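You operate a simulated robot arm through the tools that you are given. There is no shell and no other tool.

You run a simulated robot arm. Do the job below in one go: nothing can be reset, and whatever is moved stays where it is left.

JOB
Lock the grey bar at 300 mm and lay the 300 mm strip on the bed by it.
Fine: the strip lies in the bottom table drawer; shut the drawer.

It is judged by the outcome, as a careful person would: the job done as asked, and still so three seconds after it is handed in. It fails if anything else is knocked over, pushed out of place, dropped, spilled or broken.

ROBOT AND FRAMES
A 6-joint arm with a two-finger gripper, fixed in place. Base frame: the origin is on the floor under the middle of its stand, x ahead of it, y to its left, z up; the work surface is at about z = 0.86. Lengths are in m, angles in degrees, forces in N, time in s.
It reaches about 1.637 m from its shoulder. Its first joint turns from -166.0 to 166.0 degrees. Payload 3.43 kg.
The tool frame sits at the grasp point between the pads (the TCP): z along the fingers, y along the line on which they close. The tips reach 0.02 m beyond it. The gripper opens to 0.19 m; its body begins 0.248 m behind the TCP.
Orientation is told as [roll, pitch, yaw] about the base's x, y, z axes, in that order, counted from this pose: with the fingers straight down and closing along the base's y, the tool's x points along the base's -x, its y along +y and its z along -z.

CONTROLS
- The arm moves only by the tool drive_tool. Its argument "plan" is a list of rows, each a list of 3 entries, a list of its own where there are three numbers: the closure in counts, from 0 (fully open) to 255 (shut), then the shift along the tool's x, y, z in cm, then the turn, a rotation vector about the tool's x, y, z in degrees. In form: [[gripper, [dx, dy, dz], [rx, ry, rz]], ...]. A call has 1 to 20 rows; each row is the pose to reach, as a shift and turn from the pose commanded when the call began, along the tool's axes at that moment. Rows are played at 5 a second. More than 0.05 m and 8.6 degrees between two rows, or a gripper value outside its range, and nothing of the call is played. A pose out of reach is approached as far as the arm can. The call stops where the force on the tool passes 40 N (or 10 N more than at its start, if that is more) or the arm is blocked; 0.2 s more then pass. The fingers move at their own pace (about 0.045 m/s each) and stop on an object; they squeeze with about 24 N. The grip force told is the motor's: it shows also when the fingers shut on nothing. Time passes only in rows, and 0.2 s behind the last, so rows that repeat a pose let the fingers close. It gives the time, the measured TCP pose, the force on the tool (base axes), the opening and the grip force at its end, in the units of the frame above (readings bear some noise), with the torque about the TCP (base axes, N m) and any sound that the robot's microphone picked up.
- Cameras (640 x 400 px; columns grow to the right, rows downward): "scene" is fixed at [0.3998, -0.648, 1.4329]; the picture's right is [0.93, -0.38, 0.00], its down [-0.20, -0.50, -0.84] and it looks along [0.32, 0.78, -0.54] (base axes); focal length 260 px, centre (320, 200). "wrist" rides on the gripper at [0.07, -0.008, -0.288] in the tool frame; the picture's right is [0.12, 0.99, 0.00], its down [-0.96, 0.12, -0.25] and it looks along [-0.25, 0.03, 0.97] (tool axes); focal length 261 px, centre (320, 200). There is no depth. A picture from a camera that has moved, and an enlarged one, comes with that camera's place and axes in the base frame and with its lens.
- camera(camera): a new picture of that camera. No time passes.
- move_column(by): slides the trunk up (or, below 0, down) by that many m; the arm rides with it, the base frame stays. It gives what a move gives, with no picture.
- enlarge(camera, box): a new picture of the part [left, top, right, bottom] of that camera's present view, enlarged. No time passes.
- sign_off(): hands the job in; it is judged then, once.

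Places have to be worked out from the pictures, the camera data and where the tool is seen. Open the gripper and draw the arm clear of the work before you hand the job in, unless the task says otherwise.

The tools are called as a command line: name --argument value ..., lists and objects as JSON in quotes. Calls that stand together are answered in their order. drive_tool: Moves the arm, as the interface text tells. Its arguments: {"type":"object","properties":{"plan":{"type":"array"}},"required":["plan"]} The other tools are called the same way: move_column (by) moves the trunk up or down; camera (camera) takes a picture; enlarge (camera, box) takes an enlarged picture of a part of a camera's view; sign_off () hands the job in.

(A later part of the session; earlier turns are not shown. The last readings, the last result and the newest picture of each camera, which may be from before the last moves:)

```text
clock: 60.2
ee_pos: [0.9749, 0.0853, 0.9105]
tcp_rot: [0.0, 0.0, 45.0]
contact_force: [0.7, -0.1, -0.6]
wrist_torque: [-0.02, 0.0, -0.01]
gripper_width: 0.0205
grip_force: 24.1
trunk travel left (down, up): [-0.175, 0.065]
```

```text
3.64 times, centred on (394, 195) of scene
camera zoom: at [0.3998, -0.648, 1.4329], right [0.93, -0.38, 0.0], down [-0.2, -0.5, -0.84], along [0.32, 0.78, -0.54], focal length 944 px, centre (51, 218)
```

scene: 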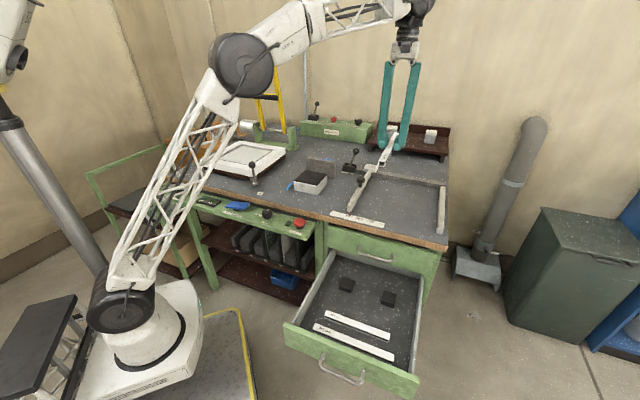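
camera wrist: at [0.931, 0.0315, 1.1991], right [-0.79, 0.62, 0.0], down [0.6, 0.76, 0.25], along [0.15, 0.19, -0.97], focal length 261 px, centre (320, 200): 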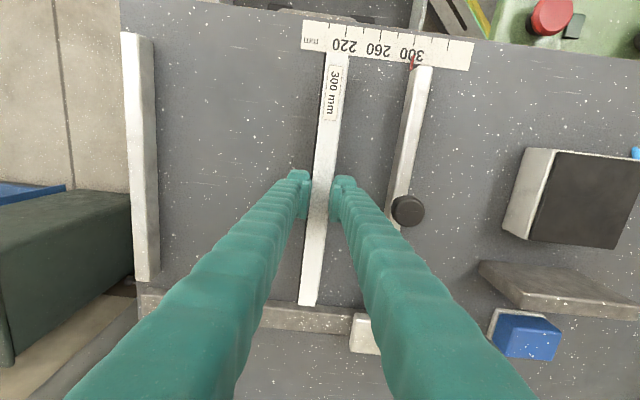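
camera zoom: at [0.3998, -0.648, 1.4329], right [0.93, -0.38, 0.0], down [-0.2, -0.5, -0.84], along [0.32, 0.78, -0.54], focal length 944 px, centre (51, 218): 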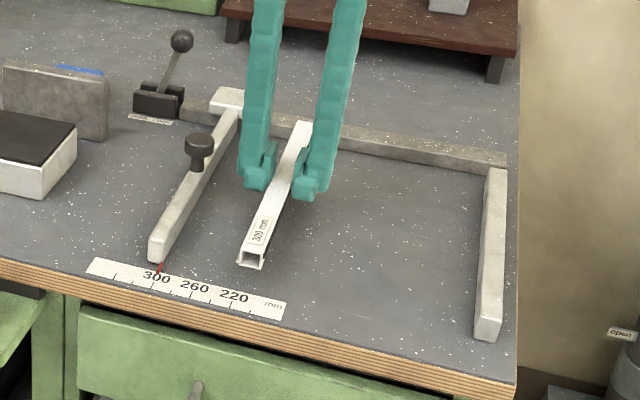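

The strip hovers level over the bed with all clearances fine. I lower further in small steps until it touches.

drive_tool --plan '[[255, [0, 0, 0.6], [0, 0, 0]], [255, [0, 0, 1.2], [0, 0, 0]], [255, [0, 0, 1.6], [0, 0, 0]], [255, [0, 0, 1.9], [0, 0, 0]], [255, [0, 0, 1.9], [0, 0, 0]]]'

enlarge --camera "scene" --box '[370, 160, 418, 220]'

camera --camera "wrist"

```text
clock: 61.4
ee_pos: [0.9731, 0.0856, 0.8915]
tcp_rot: [0.1, 0.0, 45.0]
contact_force: [0.7, -0.3, -0.7]
wrist_torque: [0.01, -0.02, 0.0]
gripper_width: 0.0206
grip_force: 23.6
trunk travel left (down, up): [-0.175, 0.065]
```

```text
6.67 times, centred on (394, 190) of scene
camera zoom: at [0.3998, -0.648, 1.4329], right [0.93, -0.38, 0.0], down [-0.2, -0.5, -0.84], along [0.32, 0.78, -0.54], focal length 1730 px, centre (-173, 267)
```

zoom: 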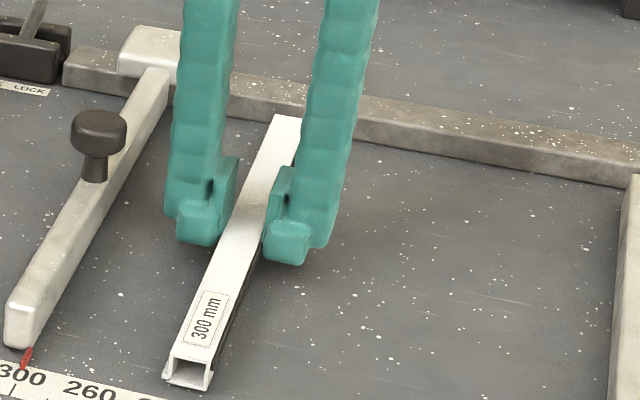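

```text
taken
camera wrist: at [0.9309, 0.0314, 1.1792], right [-0.79, 0.62, 0.0], down [0.6, 0.76, 0.25], along [0.15, 0.19, -0.97], focal length 261 px, centre (320, 200)
```

wrist: 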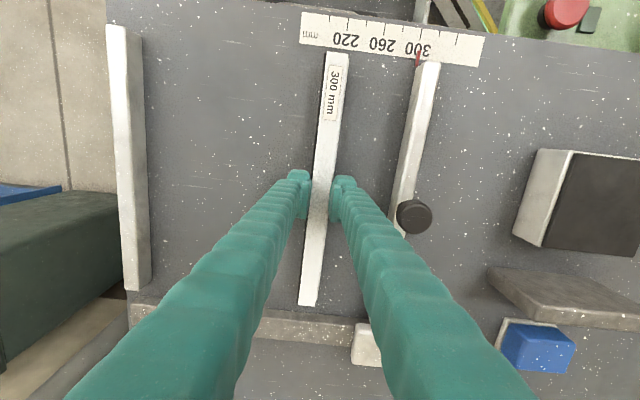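

The strip is about 7 mm above the bed. I continue down in millimetre steps.

drive_tool --plan '[[255, [0, 0, 0.2], [0, 0, 0]], [255, [0, 0, 0.4], [0, 0, 0]], [255, [0, 0, 0.5], [0, 0, 0]], [255, [0, 0, 0.6], [0, 0, 0]], [255, [0, 0, 0.6], [0, 0, 0]]]'

enlarge --camera "scene" --box '[370, 160, 418, 220]'

```text
clock: 62.6
ee_pos: [0.974, 0.0858, 0.8873]
tcp_rot: [-0.1, -0.1, 45.0]
contact_force: [3.6, 0.2, 18.0]
wrist_torque: [-0.02, -0.03, -0.01]
gripper_width: 0.0208
grip_force: 23.9
trunk travel left (down, up): [-0.175, 0.065]
```

```text
6.67 times, centred on (394, 190) of scene
camera zoom: at [0.3998, -0.648, 1.4329], right [0.93, -0.38, 0.0], down [-0.2, -0.5, -0.84], along [0.32, 0.78, -0.54], focal length 1730 px, centre (-173, 267)
```

zoom: 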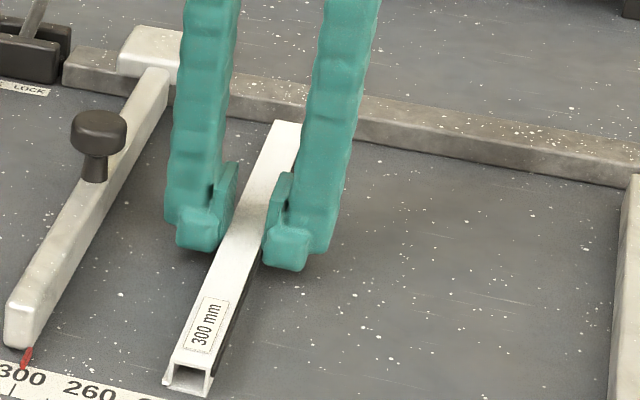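

The strip rests on the bed (18 N contact). I relieve the preload, open just enough to release it, and rise straight up.

drive_tool --plan '[[255, [0, 0, -0.07], [0, 0, 0]], [235, [0, 0, -0.07], [0, 0, 0]], [215, [0, 0, -0.07], [0, 0, 0]], [207, [0, 0, -0.07], [0, 0, 0]], [207, [0, 0, -0.07], [0, 0, 0]], [207, [0, 0, -0.5], [0, 0, 0]], [207, [0, 0, -1.5], [0, 0, 0]], [207, [0, 0, -3.5], [0, 0, 0]], [207, [0, 0, -6], [0, 0, 0]], [207, [0, 0, -9], [0, 0, 0]], [207, [0, 0, -9], [0, 0, 0]]]'

camera --camera "wrist"

enlarge --camera "scene" --box '[330, 140, 458, 250]'

```text
clock: 65.0
ee_pos: [0.9735, 0.0843, 0.9741]
tcp_rot: [0.0, 0.0, 45.0]
contact_force: [-0.6, -0.5, -0.8]
wrist_torque: [0.02, -0.02, -0.01]
gripper_width: 0.0355
grip_force: 0.1
trunk travel left (down, up): [-0.175, 0.065]
```

```text
taken
camera wrist: at [0.9306, 0.0303, 1.2619], right [-0.79, 0.62, 0.0], down [0.6, 0.76, 0.25], along [0.15, 0.19, -0.97], focal length 261 px, centre (320, 200)
```

wrist: 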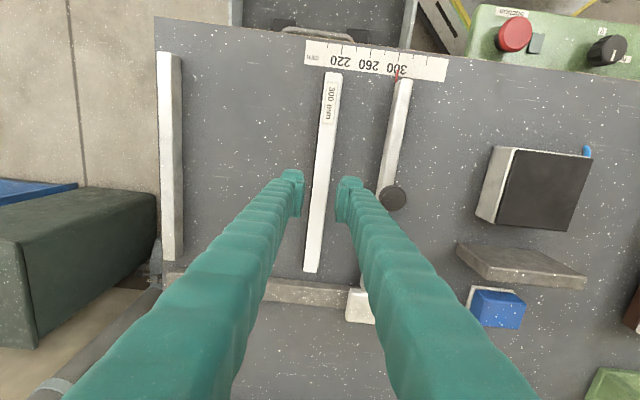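

```text
3.64 times, centred on (394, 195) of scene
camera zoom: at [0.3998, -0.648, 1.4329], right [0.93, -0.38, 0.0], down [-0.2, -0.5, -0.84], along [0.32, 0.78, -0.54], focal length 944 px, centre (51, 218)
```

zoom: 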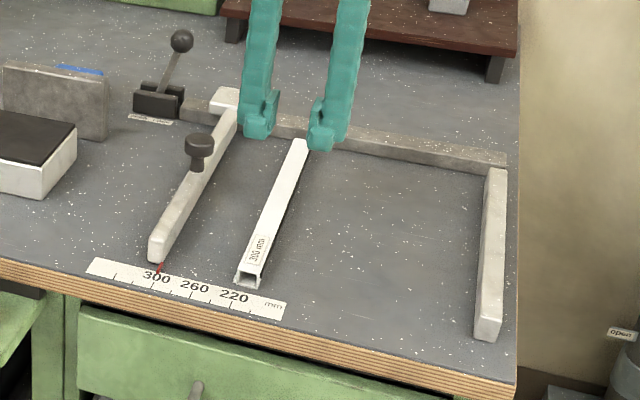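

The strip lies flat on the bed, parallel to the bar but about 7 cm from it. I measure the gap to nudge it closer beside the bar.

enlarge --camera "wrist" --box '[290, 40, 450, 290]'

enlarge --camera "wrist" --box '[290, 60, 418, 140]'

```text
1.60 times, centred on (370, 165) of wrist
camera zoom: at [0.9306, 0.0303, 1.2619], right [-0.79, 0.62, 0.0], down [0.6, 0.76, 0.25], along [0.15, 0.19, -0.97], focal length 417 px, centre (240, 256)
```

zoom: 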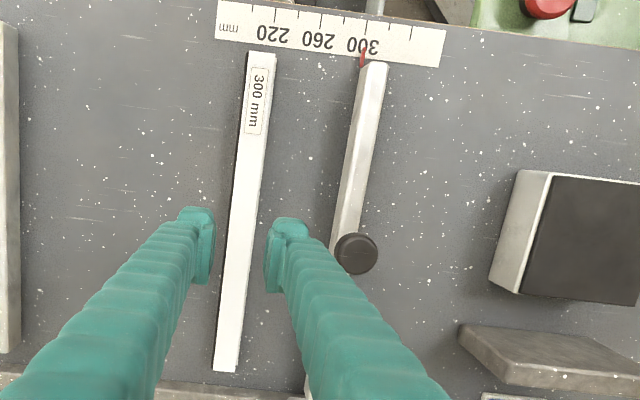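

```text
5.00 times, centred on (354, 100) of wrist
camera zoom: at [0.9306, 0.0303, 1.2619], right [-0.79, 0.62, 0.0], down [0.6, 0.76, 0.25], along [0.15, 0.19, -0.97], focal length 1303 px, centre (150, 700)
```

zoom: 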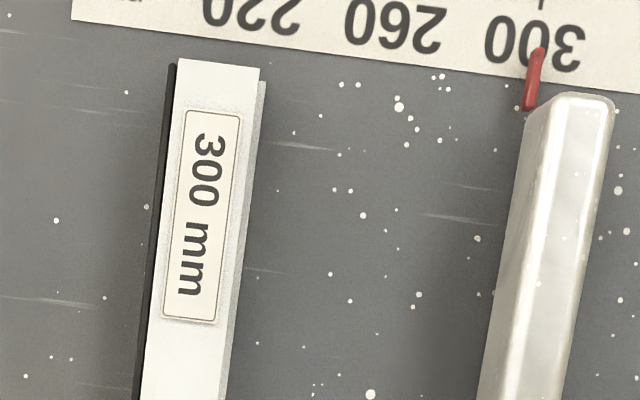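

The gap is about 7.6 cm. I close the fingers, come down on the far side of the strip and will push it squarely at its middle toward the bar.

drive_tool --plan '[[255, [0, -2, -1], [0, 0, 0]], [255, [0, -4.5, -1], [0, 0, 0]], [255, [0, -7, -1], [0, 0, 0]], [255, [0, -7, 1], [0, 0, 0]], [255, [0, -7, 3], [0, 0, 0]], [255, [0, -7, 5], [0, 0, 0]], [255, [0, -7, 7], [0, 0, 0]], [255, [0, -7, 8.4], [0, 0, 0]], [255, [0, -7, 8.7], [0, 0, 0]], [255, [0, -7, 8.7], [0, 0, 0]]]'

camera --camera "wrist"

enlarge --camera "scene" --box '[350, 150, 446, 230]'

```text
clock: 67.2
ee_pos: [1.0235, 0.0354, 0.8874]
tcp_rot: [-0.1, 0.0, 44.9]
contact_force: [0.5, -0.6, -0.8]
wrist_torque: [-0.01, -0.02, -0.03]
gripper_width: 0.0
grip_force: 24.0
trunk travel left (down, up): [-0.175, 0.065]
```

```text
taken
camera wrist: at [0.9809, -0.0189, 1.1753], right [-0.79, 0.62, 0.0], down [0.6, 0.76, 0.25], along [0.15, 0.19, -0.97], focal length 261 px, centre (320, 200)
```

wrist: 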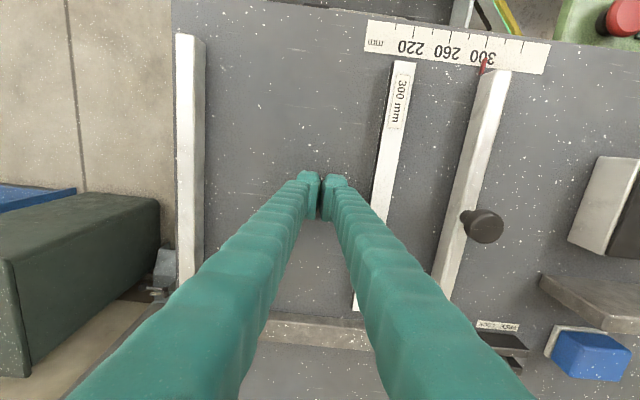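

```text
5.00 times, centred on (398, 190) of scene
camera zoom: at [0.3998, -0.648, 1.4329], right [0.93, -0.38, 0.0], down [-0.2, -0.5, -0.84], along [0.32, 0.78, -0.54], focal length 1298 px, centre (-70, 250)
```

zoom: 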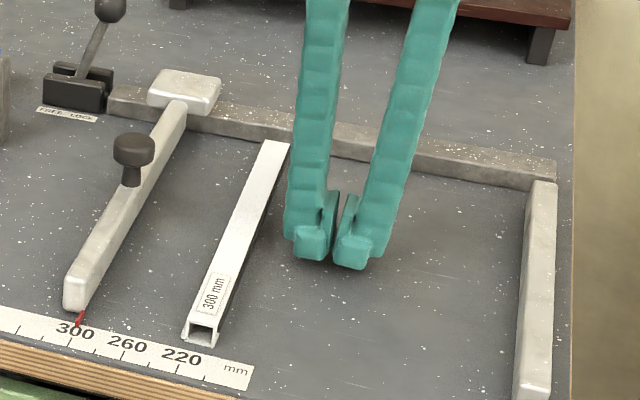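

The closed fingers stand beside the strip at its middle. I push slowly toward the bar, first part of the way.

drive_tool --plan '[[255, [0, 0.8, 0], [0, 0, 0]], [255, [0, 1.6, 0], [0, 0, 0]], [255, [0, 2.2, 0], [0, 0, 0]], [255, [0, 2.7, 0], [0, 0, 0]], [255, [0, 3.2, 0], [0, 0, 0]], [255, [0, 3.7, 0], [0, 0, 0]], [255, [0, 4.2, 0], [0, 0, 0]], [255, [0, 4.7, 0], [0, 0, 0]], [255, [0, 5.2, 0], [0, 0, 0]], [255, [0, 5.6, 0], [0, 0, 0]]]'

camera --camera "wrist"

enlarge --camera "scene" --box '[350, 150, 446, 230]'

```text
clock: 69.4
ee_pos: [0.9831, 0.076, 0.8882]
tcp_rot: [0.0, 0.0, 45.1]
contact_force: [-0.1, -0.4, -0.3]
wrist_torque: [-0.01, 0.01, 0.0]
gripper_width: 0.0
grip_force: 23.7
trunk travel left (down, up): [-0.175, 0.065]
```

```text
taken
camera wrist: at [0.9409, 0.0201, 1.1764], right [-0.79, 0.62, 0.0], down [0.6, 0.76, 0.25], along [0.15, 0.19, -0.97], focal length 261 px, centre (320, 200)
```

wrist: 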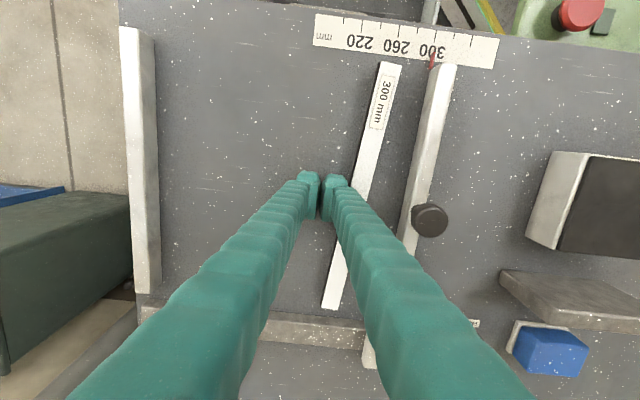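

```text
5.00 times, centred on (398, 190) of scene
camera zoom: at [0.3998, -0.648, 1.4329], right [0.93, -0.38, 0.0], down [-0.2, -0.5, -0.84], along [0.32, 0.78, -0.54], focal length 1298 px, centre (-70, 250)
```

zoom: 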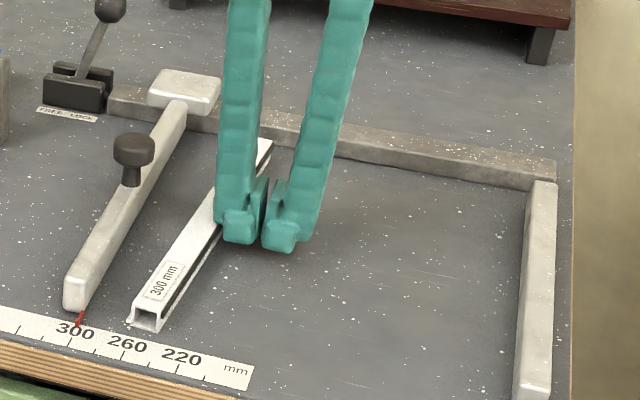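

The strip moved but turned slightly (front end ahead). I measure the angle before correcting with a push farther back.

enlarge --camera "wrist" --box '[290, 40, 490, 330]'

```text
1.38 times, centred on (390, 185) of wrist
camera zoom: at [0.9409, 0.0201, 1.1764], right [-0.79, 0.62, 0.0], down [0.6, 0.76, 0.25], along [0.15, 0.19, -0.97], focal length 360 px, centre (223, 221)
```

zoom: 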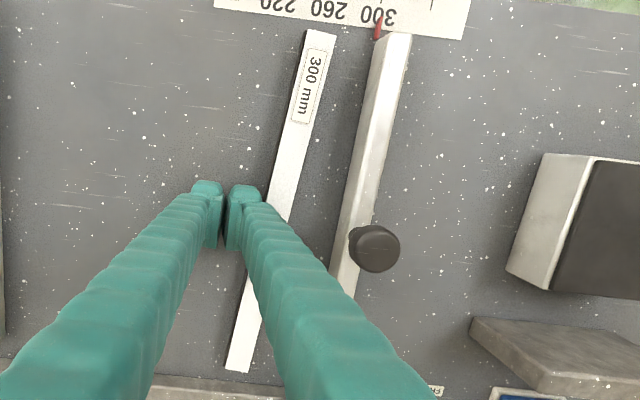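

The strip's centre is now at s ≈ 0.597 but turned ~4°. A two-point push will square it up: I rise, turn the gripper 90° and open it so both fingertips, spread along the strip, push together.

drive_tool --plan '[[255, [0, -1, 0], [0, 0, 0]], [255, [0, -2.5, 0], [0, 0, 0]], [255, [0, -3, -2], [0, 0, 0]], [255, [0, -3, -6], [0, 0, 0]], [255, [0, -3, -10], [0, 0, 0]], [255, [0, -3, -12], [0, 0, 8]], [200, [0, -3, -12], [0, 0, 16]], [150, [0, -3, -12], [0, 0, 24]], [100, [0, -3, -12], [0, 0, 32]], [54, [0, -3, -12], [0, 0, 40]], [54, [0, -3, -12], [0, 0, 48]], [54, [0, -3, -12], [0, 0, 56]], [54, [0, -3, -12], [0, 0, 64]], [54, [0, -3, -12], [0, 0, 72]], [54, [0, -3, -12], [0, 0, 80]], [54, [0, -3, -12], [0, 0, 86]], [54, [0, -3, -12], [0, 0, 90]], [54, [0, -3, -12], [0, 0, 90]]]'

camera --camera "wrist"

camera --camera "scene"

```text
clock: 73.2
ee_pos: [1.0041, 0.0548, 1.0075]
tcp_rot: [0.0, 0.0, -45.1]
contact_force: [0.7, 0.4, -0.6]
wrist_torque: [-0.01, -0.01, 0.01]
gripper_width: 0.1497
grip_force: 0.0
trunk travel left (down, up): [-0.175, 0.065]
```

```text
taken
camera wrist: at [0.9506, 0.099, 1.2959], right [0.62, 0.79, 0.0], down [0.76, -0.6, 0.25], along [0.19, -0.15, -0.97], focal length 261 px, centre (320, 200)
```

wrist: 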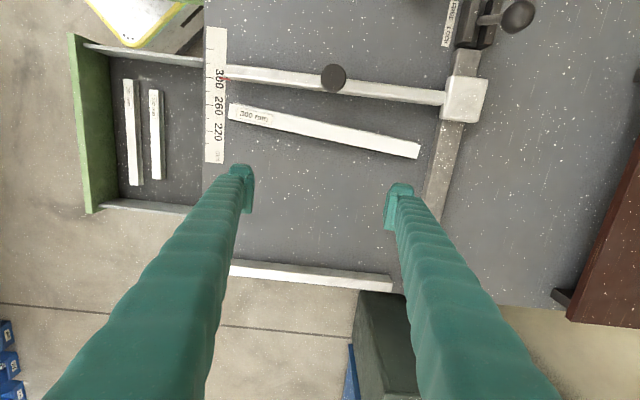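

```text
taken
```

scene: 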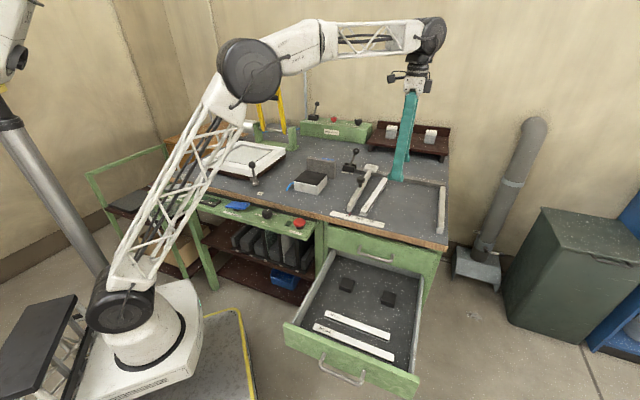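

Both fingertips are on the fixed-fence side of the strip. I lower them to bed level and check the clearance.

drive_tool --plan '[[54, [0, 0, 3], [0, 0, 0]], [54, [0, 0, 6], [0, 0, 0]], [54, [0, 0, 9], [0, 0, 0]], [54, [0, 0, 11], [0, 0, 0]], [54, [0, 0, 12], [0, 0, 0]], [54, [0, 0, 12], [0, 0, 0]]]'

camera --camera "wrist"

enlarge --camera "scene" --box '[350, 150, 446, 230]'

```text
clock: 74.6
ee_pos: [1.005, 0.0539, 0.8884]
tcp_rot: [0.1, 0.0, -45.0]
contact_force: [0.1, 0.3, 0.0]
wrist_torque: [-0.02, -0.01, -0.03]
gripper_width: 0.1498
grip_force: 0.2
trunk travel left (down, up): [-0.175, 0.065]
```

```text
taken
camera wrist: at [0.9503, 0.0993, 1.1759], right [0.62, 0.79, 0.0], down [0.76, -0.6, 0.25], along [0.19, -0.15, -0.97], focal length 261 px, centre (320, 200)
```

wrist: 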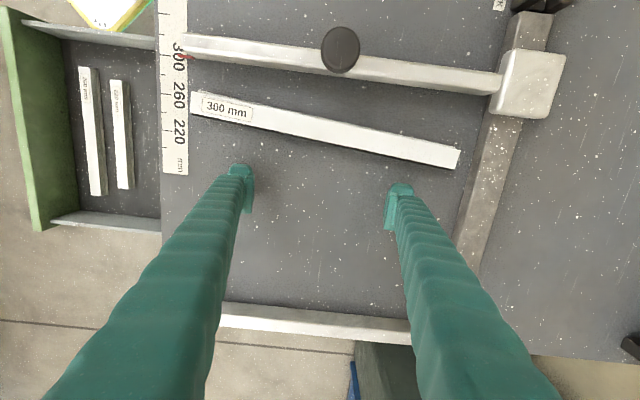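

```text
5.00 times, centred on (398, 190) of scene
camera zoom: at [0.3998, -0.648, 1.4329], right [0.93, -0.38, 0.0], down [-0.2, -0.5, -0.84], along [0.32, 0.78, -0.54], focal length 1298 px, centre (-70, 250)
```

zoom: 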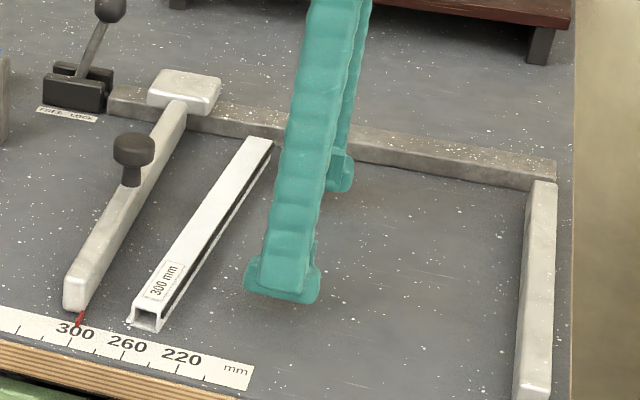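

I push both tips toward the bar slowly; the rear tip should meet the strip first and square it up.

drive_tool --plan '[[54, [1, 0, 0], [0, 0, 0]], [54, [2, 0, 0], [0, 0, 0]], [54, [2.6, 0, 0], [0, 0, 0]], [54, [3.1, 0, 0], [0, 0, 0]], [54, [3.6, 0, 0], [0, 0, 0]], [54, [4.1, 0, 0], [0, 0, 0]], [54, [4.6, 0, 0], [0, 0, 0]], [54, [5.0, 0, 0], [0, 0, 0]], [54, [5.4, 0, 0], [0, 0, 0]], [54, [5.8, 0, 0], [0, 0, 0]]]'

camera --camera "wrist"

enlarge --camera "scene" --box '[350, 150, 446, 230]'

```text
clock: 76.8
ee_pos: [0.9638, 0.0949, 0.8888]
tcp_rot: [-0.1, 0.0, -45.0]
contact_force: [0.2, 0.3, 1.5]
wrist_torque: [0.05, -0.03, -0.03]
gripper_width: 0.1498
grip_force: 0.1
trunk travel left (down, up): [-0.175, 0.065]
```

```text
taken
camera wrist: at [0.9088, 0.1403, 1.1761], right [0.62, 0.79, 0.0], down [0.76, -0.6, 0.25], along [0.2, -0.15, -0.97], focal length 261 px, centre (320, 200)
```

wrist: 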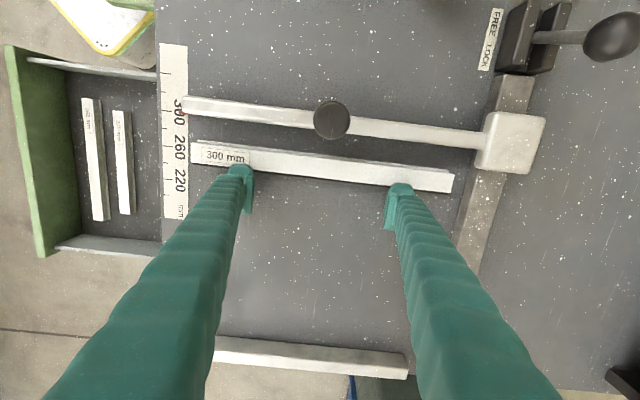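

```text
5.00 times, centred on (398, 190) of scene
camera zoom: at [0.3998, -0.648, 1.4329], right [0.93, -0.38, 0.0], down [-0.2, -0.5, -0.84], along [0.32, 0.78, -0.54], focal length 1298 px, centre (-70, 250)
```

zoom: 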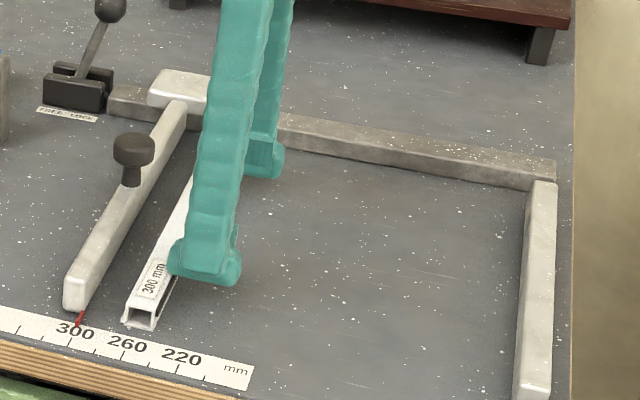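

The strip is now squared up with the bar, about 2–2.5 cm away. I push another 1.2 cm, then back away from it.

drive_tool --plan '[[54, [0.4, 0, 0], [0, 0, 0]], [54, [0.8, 0, 0], [0, 0, 0]], [54, [1.2, 0, 0], [0, 0, 0]], [54, [1.2, 0, 0], [0, 0, 0]]]'

enlarge --camera "wrist" --box '[150, 60, 560, 260]'

enlarge --camera "scene" --box '[350, 150, 446, 230]'

```text
clock: 77.8
ee_pos: [0.9571, 0.1035, 0.8886]
tcp_rot: [0.0, 0.0, -45.1]
contact_force: [-0.2, -0.5, 1.0]
wrist_torque: [0.02, 0.01, -0.01]
gripper_width: 0.1495
grip_force: 0.1
trunk travel left (down, up): [-0.175, 0.065]
```

```text
1.56 times, centred on (355, 160) of wrist
camera zoom: at [0.9005, 0.1485, 1.1758], right [0.62, 0.79, 0.0], down [0.76, -0.6, 0.25], along [0.19, -0.15, -0.97], focal length 407 px, centre (265, 262)
```

zoom: 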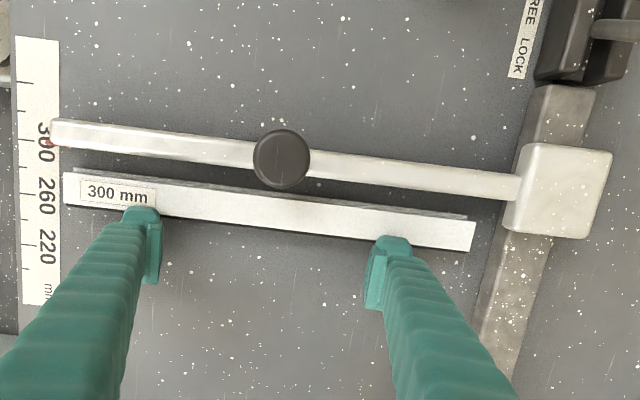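

```text
5.00 times, centred on (398, 190) of scene
camera zoom: at [0.3998, -0.648, 1.4329], right [0.93, -0.38, 0.0], down [-0.2, -0.5, -0.84], along [0.32, 0.78, -0.54], focal length 1298 px, centre (-70, 250)
```

zoom: 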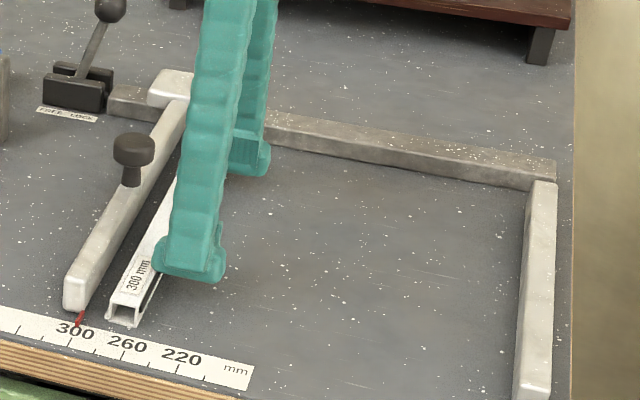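

The strip lies parallel to the bar with about a 1 cm gap. I back off, rise, and then verify the pointer and the layout.

drive_tool --plan '[[54, [-1, 0, 0], [0, 0, 0]], [54, [-3, 0, 0], [0, 0, 0]], [54, [-4, 0, -2], [0, 0, 0]], [54, [-4, 0, -6], [0, 0, 0]], [54, [-4, 0, -10], [0, 0, 0]], [54, [-4, 0, -14], [0, 0, 0]], [54, [-4, 0, -18], [0, 0, 0]], [54, [-4, 0, -22], [0, 0, 0]], [54, [-4, 0, -22], [0, 0, 0]]]'

camera --camera "wrist"

enlarge --camera "wrist" --box '[200, 60, 280, 140]'

enlarge --camera "scene" --box '[330, 140, 458, 250]'

```text
clock: 79.8
ee_pos: [0.9844, 0.0751, 1.1089]
tcp_rot: [0.0, 0.0, -45.0]
contact_force: [-0.1, 0.0, -0.4]
wrist_torque: [0.03, 0.0, 0.03]
gripper_width: 0.1498
grip_force: 0.1
trunk travel left (down, up): [-0.175, 0.065]
```

```text
taken
camera wrist: at [0.9291, 0.1207, 1.3964], right [0.62, 0.79, 0.0], down [0.76, -0.6, 0.25], along [0.19, -0.15, -0.97], focal length 261 px, centre (320, 200)
```

wrist: 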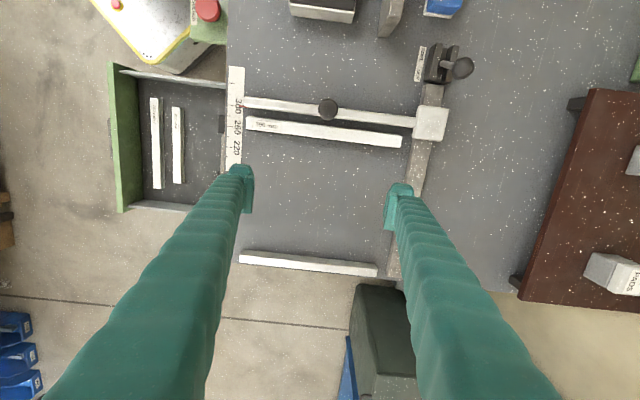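

```text
5.00 times, centred on (240, 100) of wrist
camera zoom: at [0.9291, 0.1207, 1.3964], right [0.62, 0.79, 0.0], down [0.76, -0.6, 0.25], along [0.19, -0.15, -0.97], focal length 1303 px, centre (720, 700)
```

zoom: 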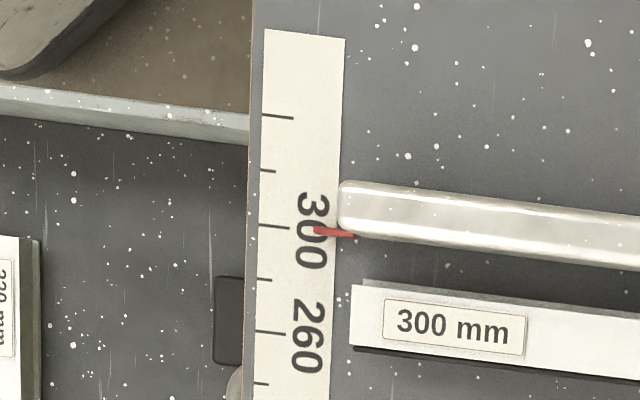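

```text
3.64 times, centred on (394, 195) of scene
camera zoom: at [0.3998, -0.648, 1.4329], right [0.93, -0.38, 0.0], down [-0.2, -0.5, -0.84], along [0.32, 0.78, -0.54], focal length 944 px, centre (51, 218)
```

zoom: 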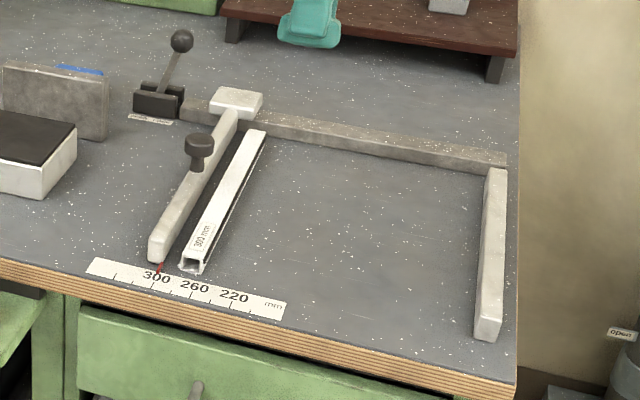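

All is in place on the bed: bar at 300, lever at LOCK, strip beside it. Now the drawer: I move back off the table and tilt the tool to horizontal in front of the drawer.

drive_tool --plan '[[54, [-0.3, -3, 0], [0, 0, 0]], [80, [-0.6, -7, 0], [0, 0, 0]], [100, [-0.9, -11.5, 0], [0, 0, 0]], [120, [-1.2, -16, 0], [0, 0, 0]], [140, [-1.5, -20.5, 0], [-5, 0, 0]], [160, [-1.8, -25, 0], [-12, 0, 0]], [174, [-1.8, -29.5, 0], [-19, 0, 0]], [174, [-1.8, -34, 0], [-26, 0, 0]], [174, [-1.8, -38.5, 0], [-33, 0, 0]], [174, [-1.8, -43, 0], [-40, 0, 0]], [174, [-1.8, -47.5, 0], [-47, 0, 0]], [174, [-1.8, -52, 0], [-54, 0, 0]], [174, [-1.8, -56.5, 0], [-61, 0, 0]], [174, [-1.8, -61, 0], [-68, 0, 0]], [174, [-1.8, -65.5, 0], [-75, 0, 0]], [174, [-1.8, -68.5, 0], [-82, 0, 0]], [174, [-1.8, -68.5, 0], [-87, 0, 0]], [174, [-1.8, -68.5, 0], [-90, 0, 0]], [174, [-1.8, -68.5, 0], [-90, 0, 0]]]'

camera --camera "scene"

camera --camera "wrist"

```text
clock: 83.8
ee_pos: [0.5119, -0.4202, 1.1078]
tcp_rot: [89.9, 0.0, -45.0]
contact_force: [-0.3, -0.8, -0.5]
wrist_torque: [0.0, -0.01, -0.02]
gripper_width: 0.0605
grip_force: 0.1
trunk travel left (down, up): [-0.175, 0.065]
```

```text
taken
```

scene: 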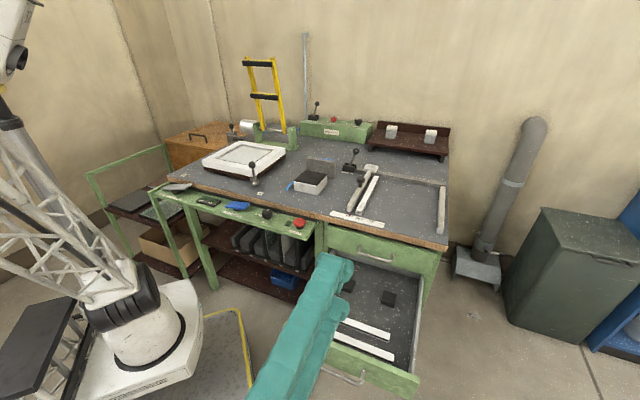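

```text
taken
camera wrist: at [0.2594, -0.5745, 1.0992], right [-0.08, 0.08, 0.99], down [0.5, -0.86, 0.12], along [0.86, 0.51, 0.03], focal length 261 px, centre (320, 200)
```

wrist: 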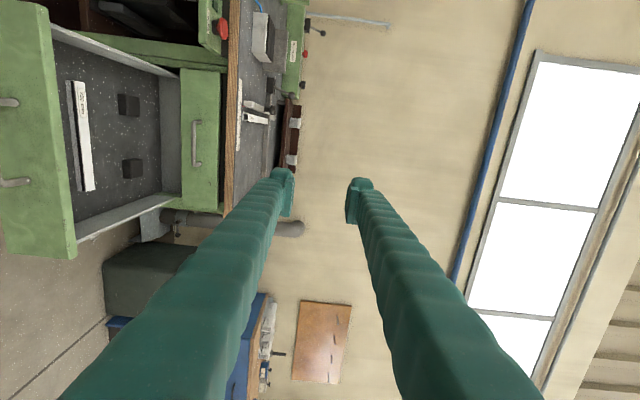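

The tool points horizontally at (0.51, −0.42, 1.11). I lower it to handle height (z ≈ 0.634), staying in front of the open drawer.

drive_tool --plan '[[174, [0, -2, 0], [0, 0, 0]], [174, [0, -6, 0], [0, 0, 0]], [174, [0, -10.5, 0], [0, 0, 0]], [174, [0, -15, 0], [0, 0, 0]], [174, [0, -19.5, 0], [0, 0, 0]], [174, [0, -24, 0], [0, 0, 0]], [174, [0, -28.5, 0], [0, 0, 0]], [174, [0, -33, 0], [0, 0, 0]], [174, [0, -37.5, 0], [0, 0, 0]], [174, [0, -42, 0], [0, 0, 0]], [174, [0, -45.5, 0], [0, 0, 0]], [174, [0, -47.3, 0], [0, 0, 0]], [174, [0, -47.3, 0], [0, 0, 0]]]'

camera --camera "wrist"

camera --camera "scene"

```text
clock: 86.6
ee_pos: [0.5119, -0.4195, 0.6348]
tcp_rot: [90.0, -0.1, -45.0]
contact_force: [0.1, -0.4, -0.1]
wrist_torque: [0.01, -0.03, -0.02]
gripper_width: 0.0603
grip_force: 0.1
trunk travel left (down, up): [-0.175, 0.065]
```

```text
taken
camera wrist: at [0.2592, -0.5741, 0.6263], right [-0.08, 0.08, 0.99], down [0.51, -0.86, 0.12], along [0.86, 0.51, 0.03], focal length 261 px, centre (320, 200)
```

wrist: 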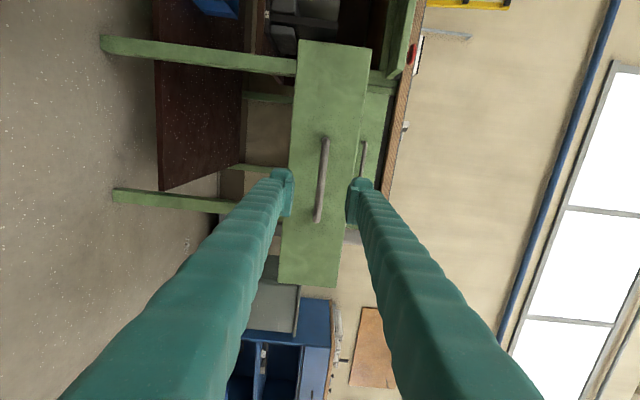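

```text
taken
```

scene: 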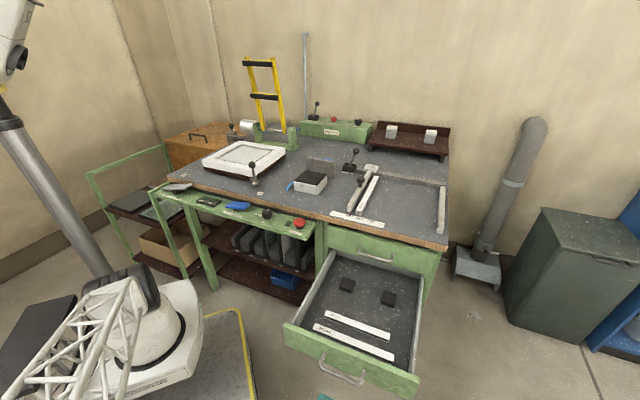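

The handle sits between the fingers exactly as when I left it. I advance 10 cm onto it and grip it again.

drive_tool --plan '[[174, [-0.1, 0, 3], [0, 0, 0]], [174, [-0.1, 0, 6], [0, 0, 0]], [174, [-0.1, 0, 8.5], [0, 0, 0]], [174, [-0.1, 0, 9.9], [0, 0, 0]], [174, [-0.1, 0, 9.9], [0, 0, 0]], [255, [-0.1, 0, 9.9], [0, 0, 0]], [255, [-0.1, 0, 9.9], [0, 0, 0]], [255, [-0.1, 0, 9.9], [0, 0, 0]], [255, [-0.1, 0, 9.9], [0, 0, 0]], [255, [-0.1, 0, 9.9], [0, 0, 0]]]'

camera --camera "wrist"

```text
clock: 88.8
ee_pos: [0.5836, -0.3532, 0.6364]
tcp_rot: [89.9, 0.0, -45.0]
contact_force: [1.6, 0.0, 5.3]
wrist_torque: [-0.02, 0.08, 0.07]
gripper_width: 0.0068
grip_force: 40.6
trunk travel left (down, up): [-0.175, 0.065]
```

```text
taken
camera wrist: at [0.331, -0.5057, 0.6276], right [-0.08, 0.08, 0.99], down [0.51, -0.86, 0.12], along [0.86, 0.51, 0.03], focal length 261 px, centre (320, 200)
```

wrist: 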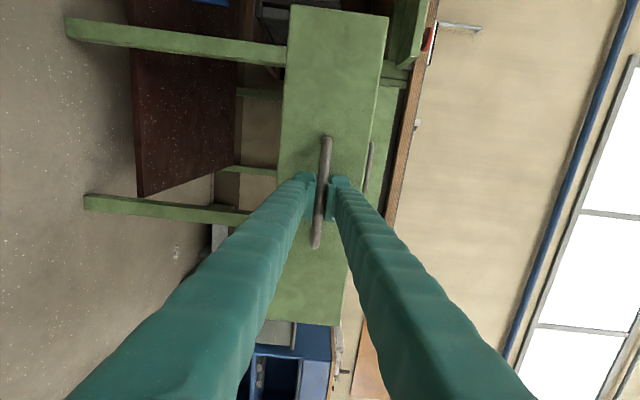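

Handle gripped with little side load. I push the drawer in gently, first 20 cm.

drive_tool --plan '[[255, [0, 0, 0.5], [0, 0, 0]], [255, [0, 0, 1.5], [0, 0, 0]], [255, [0.01, 0, 3], [0, 0, 0]], [255, [0.01, 0, 4.5], [0, 0, 0]], [255, [0.02, 0, 6], [0, 0, 0]], [255, [0.02, 0, 7.5], [0, 0, 0]], [255, [0.03, 0, 9], [0, 0, 0]], [255, [0.03, 0, 10.5], [0, 0, 0]], [255, [0.04, 0, 12], [0, 0, 0]], [255, [0.04, 0, 13.5], [0, 0, 0]], [255, [0.05, 0, 15], [0, 0, 0]], [255, [0.05, 0, 16.5], [0, 0, 0]], [255, [0.05, 0, 18], [0, 0, 0]], [255, [0.05, 0, 19.2], [0, 0, 0]], [255, [0.05, 0, 20], [0, 0, 0]]]'

camera --camera "scene"

```text
clock: 91.0
ee_pos: [0.676, -0.2602, 0.6354]
tcp_rot: [89.9, -0.1, -45.0]
contact_force: [10.0, -5.1, 9.4]
wrist_torque: [0.22, 0.27, 1.09]
gripper_width: 0.0066
grip_force: 40.9
trunk travel left (down, up): [-0.175, 0.065]
stopped in row 10: the force on the tool passed its limit at 40 N (the readings are from after the stop); the commanded pose is now the measured one
```

```text
taken
```

scene: 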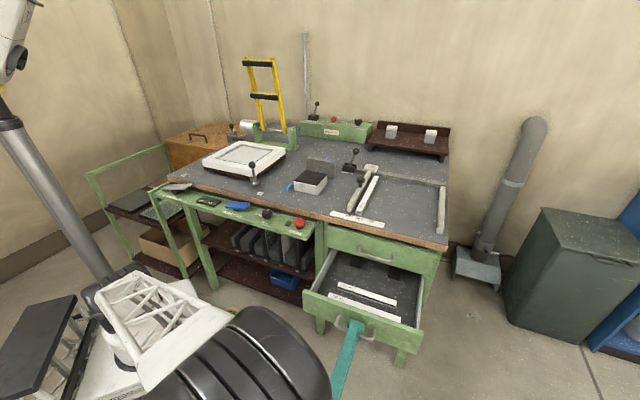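

The push stopped on the 40 N limit after 13 cm. I look closely for anything jamming before continuing.

enlarge --camera "scene" --box '[296, 230, 440, 350]'

camera --camera "wrist"

```text
3.33 times, centred on (368, 290) of scene
camera zoom: at [0.3998, -0.648, 1.4329], right [0.93, -0.38, 0.0], down [-0.2, -0.5, -0.84], along [0.32, 0.78, -0.54], focal length 865 px, centre (160, -100)
```

zoom: 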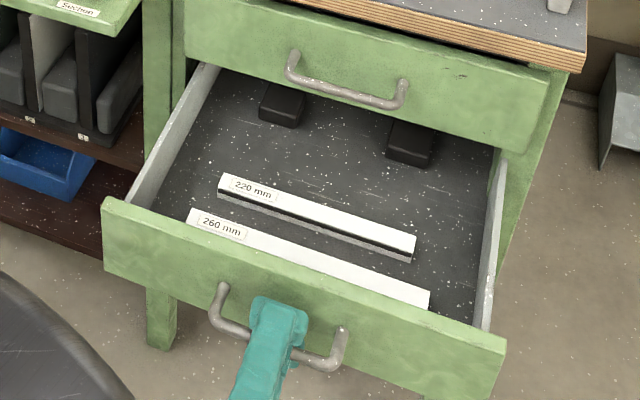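

```text
taken
camera wrist: at [0.4241, -0.4123, 0.6273], right [-0.09, 0.08, 0.99], down [0.51, -0.85, 0.12], along [0.86, 0.51, 0.03], focal length 261 px, centre (320, 200)
```

wrist: 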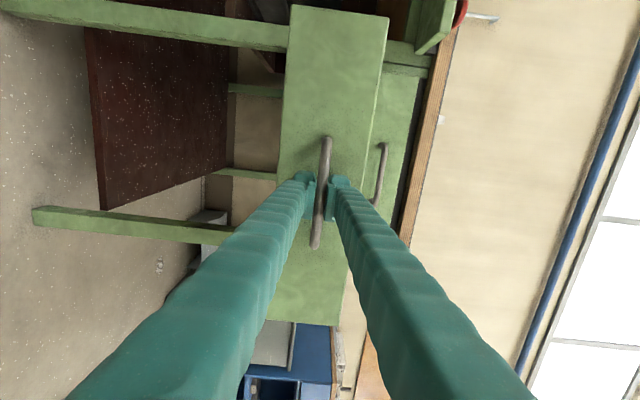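

Nothing is visibly caught; the load looks like a sideways bind. I relieve the side and vertical load slightly and try pushing on slowly.

drive_tool --plan '[[255, [-0.05, 0.03, 0], [0, 0, 0]], [255, [-0.05, 0.03, 0.3], [0, 0, 0]], [255, [-0.05, 0.03, 0.8], [0, 0, 0]], [255, [-0.05, 0.03, 1.4], [0, 0, 0]], [255, [-0.05, 0.03, 2.0], [0, 0, 0]], [255, [-0.05, 0.03, 2.6], [0, 0, 0]], [255, [-0.05, 0.03, 3.2], [0, 0, 0]]]'

enlarge --camera "scene" --box '[296, 230, 440, 350]'

```text
clock: 92.6
ee_pos: [0.6995, -0.2373, 0.6354]
tcp_rot: [90.0, 0.0, -45.0]
contact_force: [-10.4, 10.8, -5.0]
wrist_torque: [0.1, 0.02, 0.3]
gripper_width: 0.0066
grip_force: 40.4
trunk travel left (down, up): [-0.175, 0.065]
```

```text
3.33 times, centred on (368, 290) of scene
camera zoom: at [0.3998, -0.648, 1.4329], right [0.93, -0.38, 0.0], down [-0.2, -0.5, -0.84], along [0.32, 0.78, -0.54], focal length 865 px, centre (160, -100)
```

zoom: 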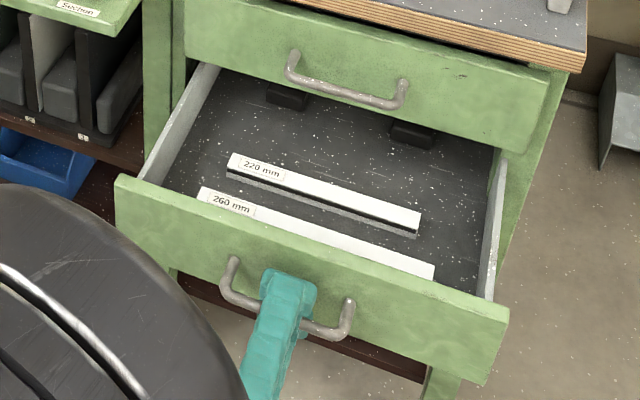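

The drawer moves freely again. I trim the sideways offset and keep pushing it in at a slower pace.

drive_tool --plan '[[255, [0.03, -0.01, 0], [0, 0, 0]], [255, [0.03, -0.01, 0.5], [0, 0, 0]], [255, [0.03, -0.01, 1.3], [0, 0, 0]], [255, [0.03, -0.01, 2.2], [0, 0, 0]], [255, [0.03, -0.01, 3.2], [0, 0, 0]], [255, [0.03, -0.01, 4.2], [0, 0, 0]], [255, [0.03, -0.01, 5.2], [0, 0, 0]], [255, [0.03, -0.01, 6.2], [0, 0, 0]], [255, [0.03, -0.01, 7.2], [0, 0, 0]], [255, [0.03, -0.01, 8.2], [0, 0, 0]], [255, [0.03, -0.01, 9.2], [0, 0, 0]], [255, [0.03, -0.01, 10.2], [0, 0, 0]], [255, [0.03, -0.01, 11.2], [0, 0, 0]], [255, [0.03, -0.01, 12.2], [0, 0, 0]], [255, [0.03, -0.01, 13.2], [0, 0, 0]], [255, [0.03, -0.01, 14.2], [0, 0, 0]], [255, [0.03, -0.01, 15.2], [0, 0, 0]], [255, [0.03, -0.01, 16], [0, 0, 0]], [255, [0.03, -0.01, 16.5], [0, 0, 0]]]'

camera --camera "scene"

camera --camera "wrist"

```text
clock: 96.6
ee_pos: [0.8155, -0.1207, 0.6359]
tcp_rot: [90.0, 0.0, -45.0]
contact_force: [-1.5, -1.6, -2.1]
wrist_torque: [0.1, 0.08, -0.31]
gripper_width: 0.0067
grip_force: 41.2
trunk travel left (down, up): [-0.175, 0.065]
```

```text
taken
```

scene: 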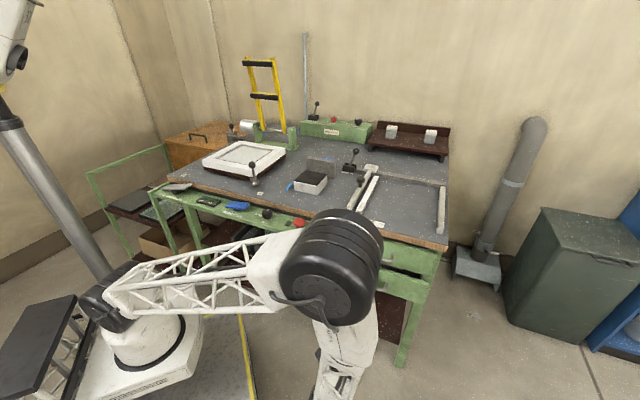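

```text
taken
camera wrist: at [0.5631, -0.2733, 0.6275], right [-0.09, 0.08, 0.99], down [0.51, -0.86, 0.12], along [0.86, 0.51, 0.03], focal length 261 px, centre (320, 200)
```

wrist: 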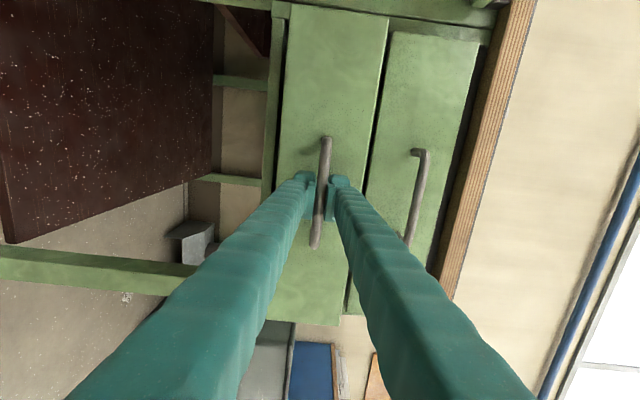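

About 3.3 cm remain. I push in half-centimetre steps until the drawer seats.

drive_tool --plan '[[255, [0, 0, 0.5], [0, 0, 0]], [255, [0, 0, 1.0], [0, 0, 0]], [255, [0, 0, 1.5], [0, 0, 0]], [255, [0, 0, 2.0], [0, 0, 0]], [255, [0, 0, 2.5], [0, 0, 0]], [255, [0, 0, 2.9], [0, 0, 0]], [255, [0, 0, 3.2], [0, 0, 0]], [255, [0, 0, 3.4], [0, 0, 0]], [255, [0, 0, 3.5], [0, 0, 0]]]'

camera --camera "wrist"

enlarge --camera "scene" --box '[320, 200, 460, 320]'

```text
clock: 98.6
ee_pos: [0.8402, -0.097, 0.6357]
tcp_rot: [90.0, 0.0, -45.1]
contact_force: [-25.5, -20.6, -5.5]
wrist_torque: [0.09, 0.02, -0.06]
gripper_width: 0.0065
grip_force: 41.3
trunk travel left (down, up): [-0.175, 0.065]
```

```text
taken
camera wrist: at [0.587, -0.2493, 0.6276], right [-0.09, 0.08, 0.99], down [0.5, -0.86, 0.12], along [0.86, 0.51, 0.03], focal length 261 px, centre (320, 200)
```

wrist: 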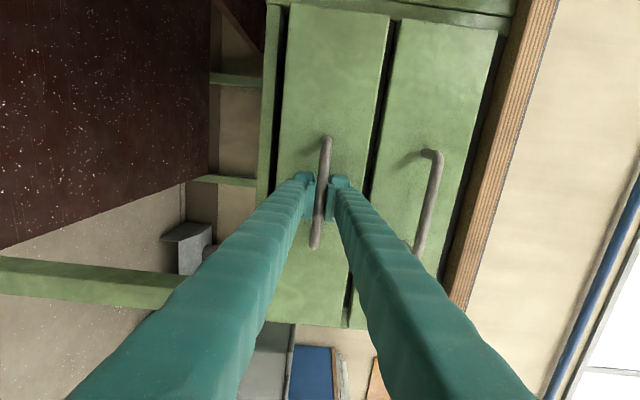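

```text
3.33 times, centred on (390, 260) of scene
camera zoom: at [0.3998, -0.648, 1.4329], right [0.93, -0.38, 0.0], down [-0.2, -0.5, -0.84], along [0.32, 0.78, -0.54], focal length 865 px, centre (87, 0)
```

zoom: 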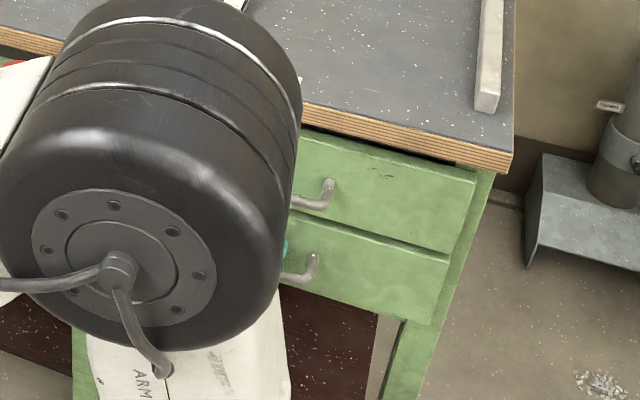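

The drawer is seated (about 33 N, handle back at its original place). I open the fingers and back straight off.

drive_tool --plan '[[255, [0, 0, -0.04], [0, 0, 0]], [220, [0, 0, -0.04], [0, 0, 0]], [190, [0, 0, -0.04], [0, 0, 0]], [174, [0, 0, -0.04], [0, 0, 0]], [174, [0, 0, -0.04], [0, 0, 0]], [174, [0, 0, -0.04], [0, 0, 0]], [174, [0, 0, -2], [0, 0, 0]], [174, [0, 0, -5], [0, 0, 0]], [174, [0, 0, -9], [0, 0, 0]], [174, [0, 0, -13.5], [0, 0, 0]], [174, [0, 0, -18], [0, 0, 0]], [174, [0, 0, -22.5], [0, 0, 0]], [174, [0, 0, -27], [0, 0, 0]], [174, [0, 0, -27], [0, 0, 0]]]'

camera --camera "wrist"

camera --camera "scene"

```text
clock: 101.6
ee_pos: [0.6499, -0.2861, 0.637]
tcp_rot: [90.0, 0.0, -45.0]
contact_force: [-0.4, 0.8, 0.4]
wrist_torque: [0.04, -0.03, -0.03]
gripper_width: 0.0605
grip_force: 0.0
trunk travel left (down, up): [-0.175, 0.065]
```

```text
taken
camera wrist: at [0.3973, -0.4394, 0.6282], right [-0.09, 0.08, 0.99], down [0.51, -0.86, 0.12], along [0.86, 0.51, 0.03], focal length 261 px, centre (320, 200)
```

wrist: 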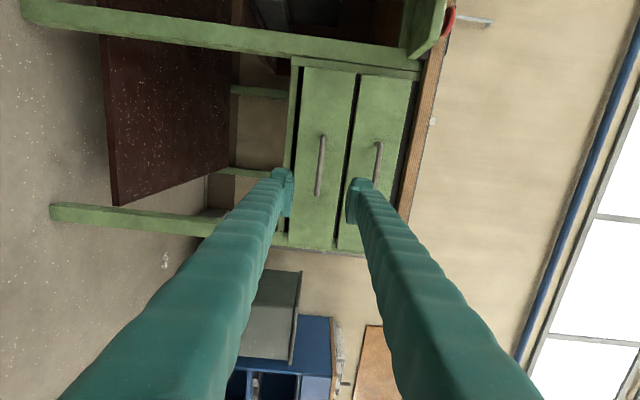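

```text
taken
```

scene: 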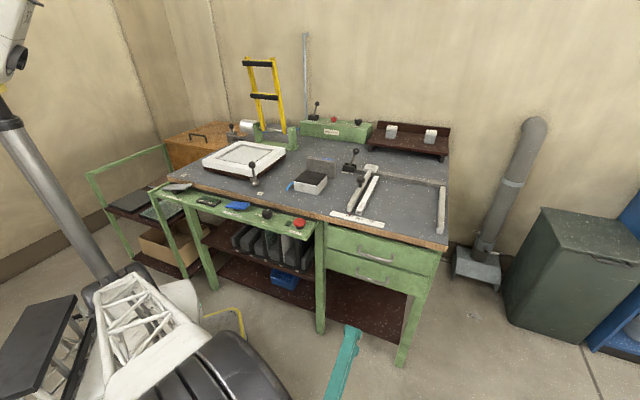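

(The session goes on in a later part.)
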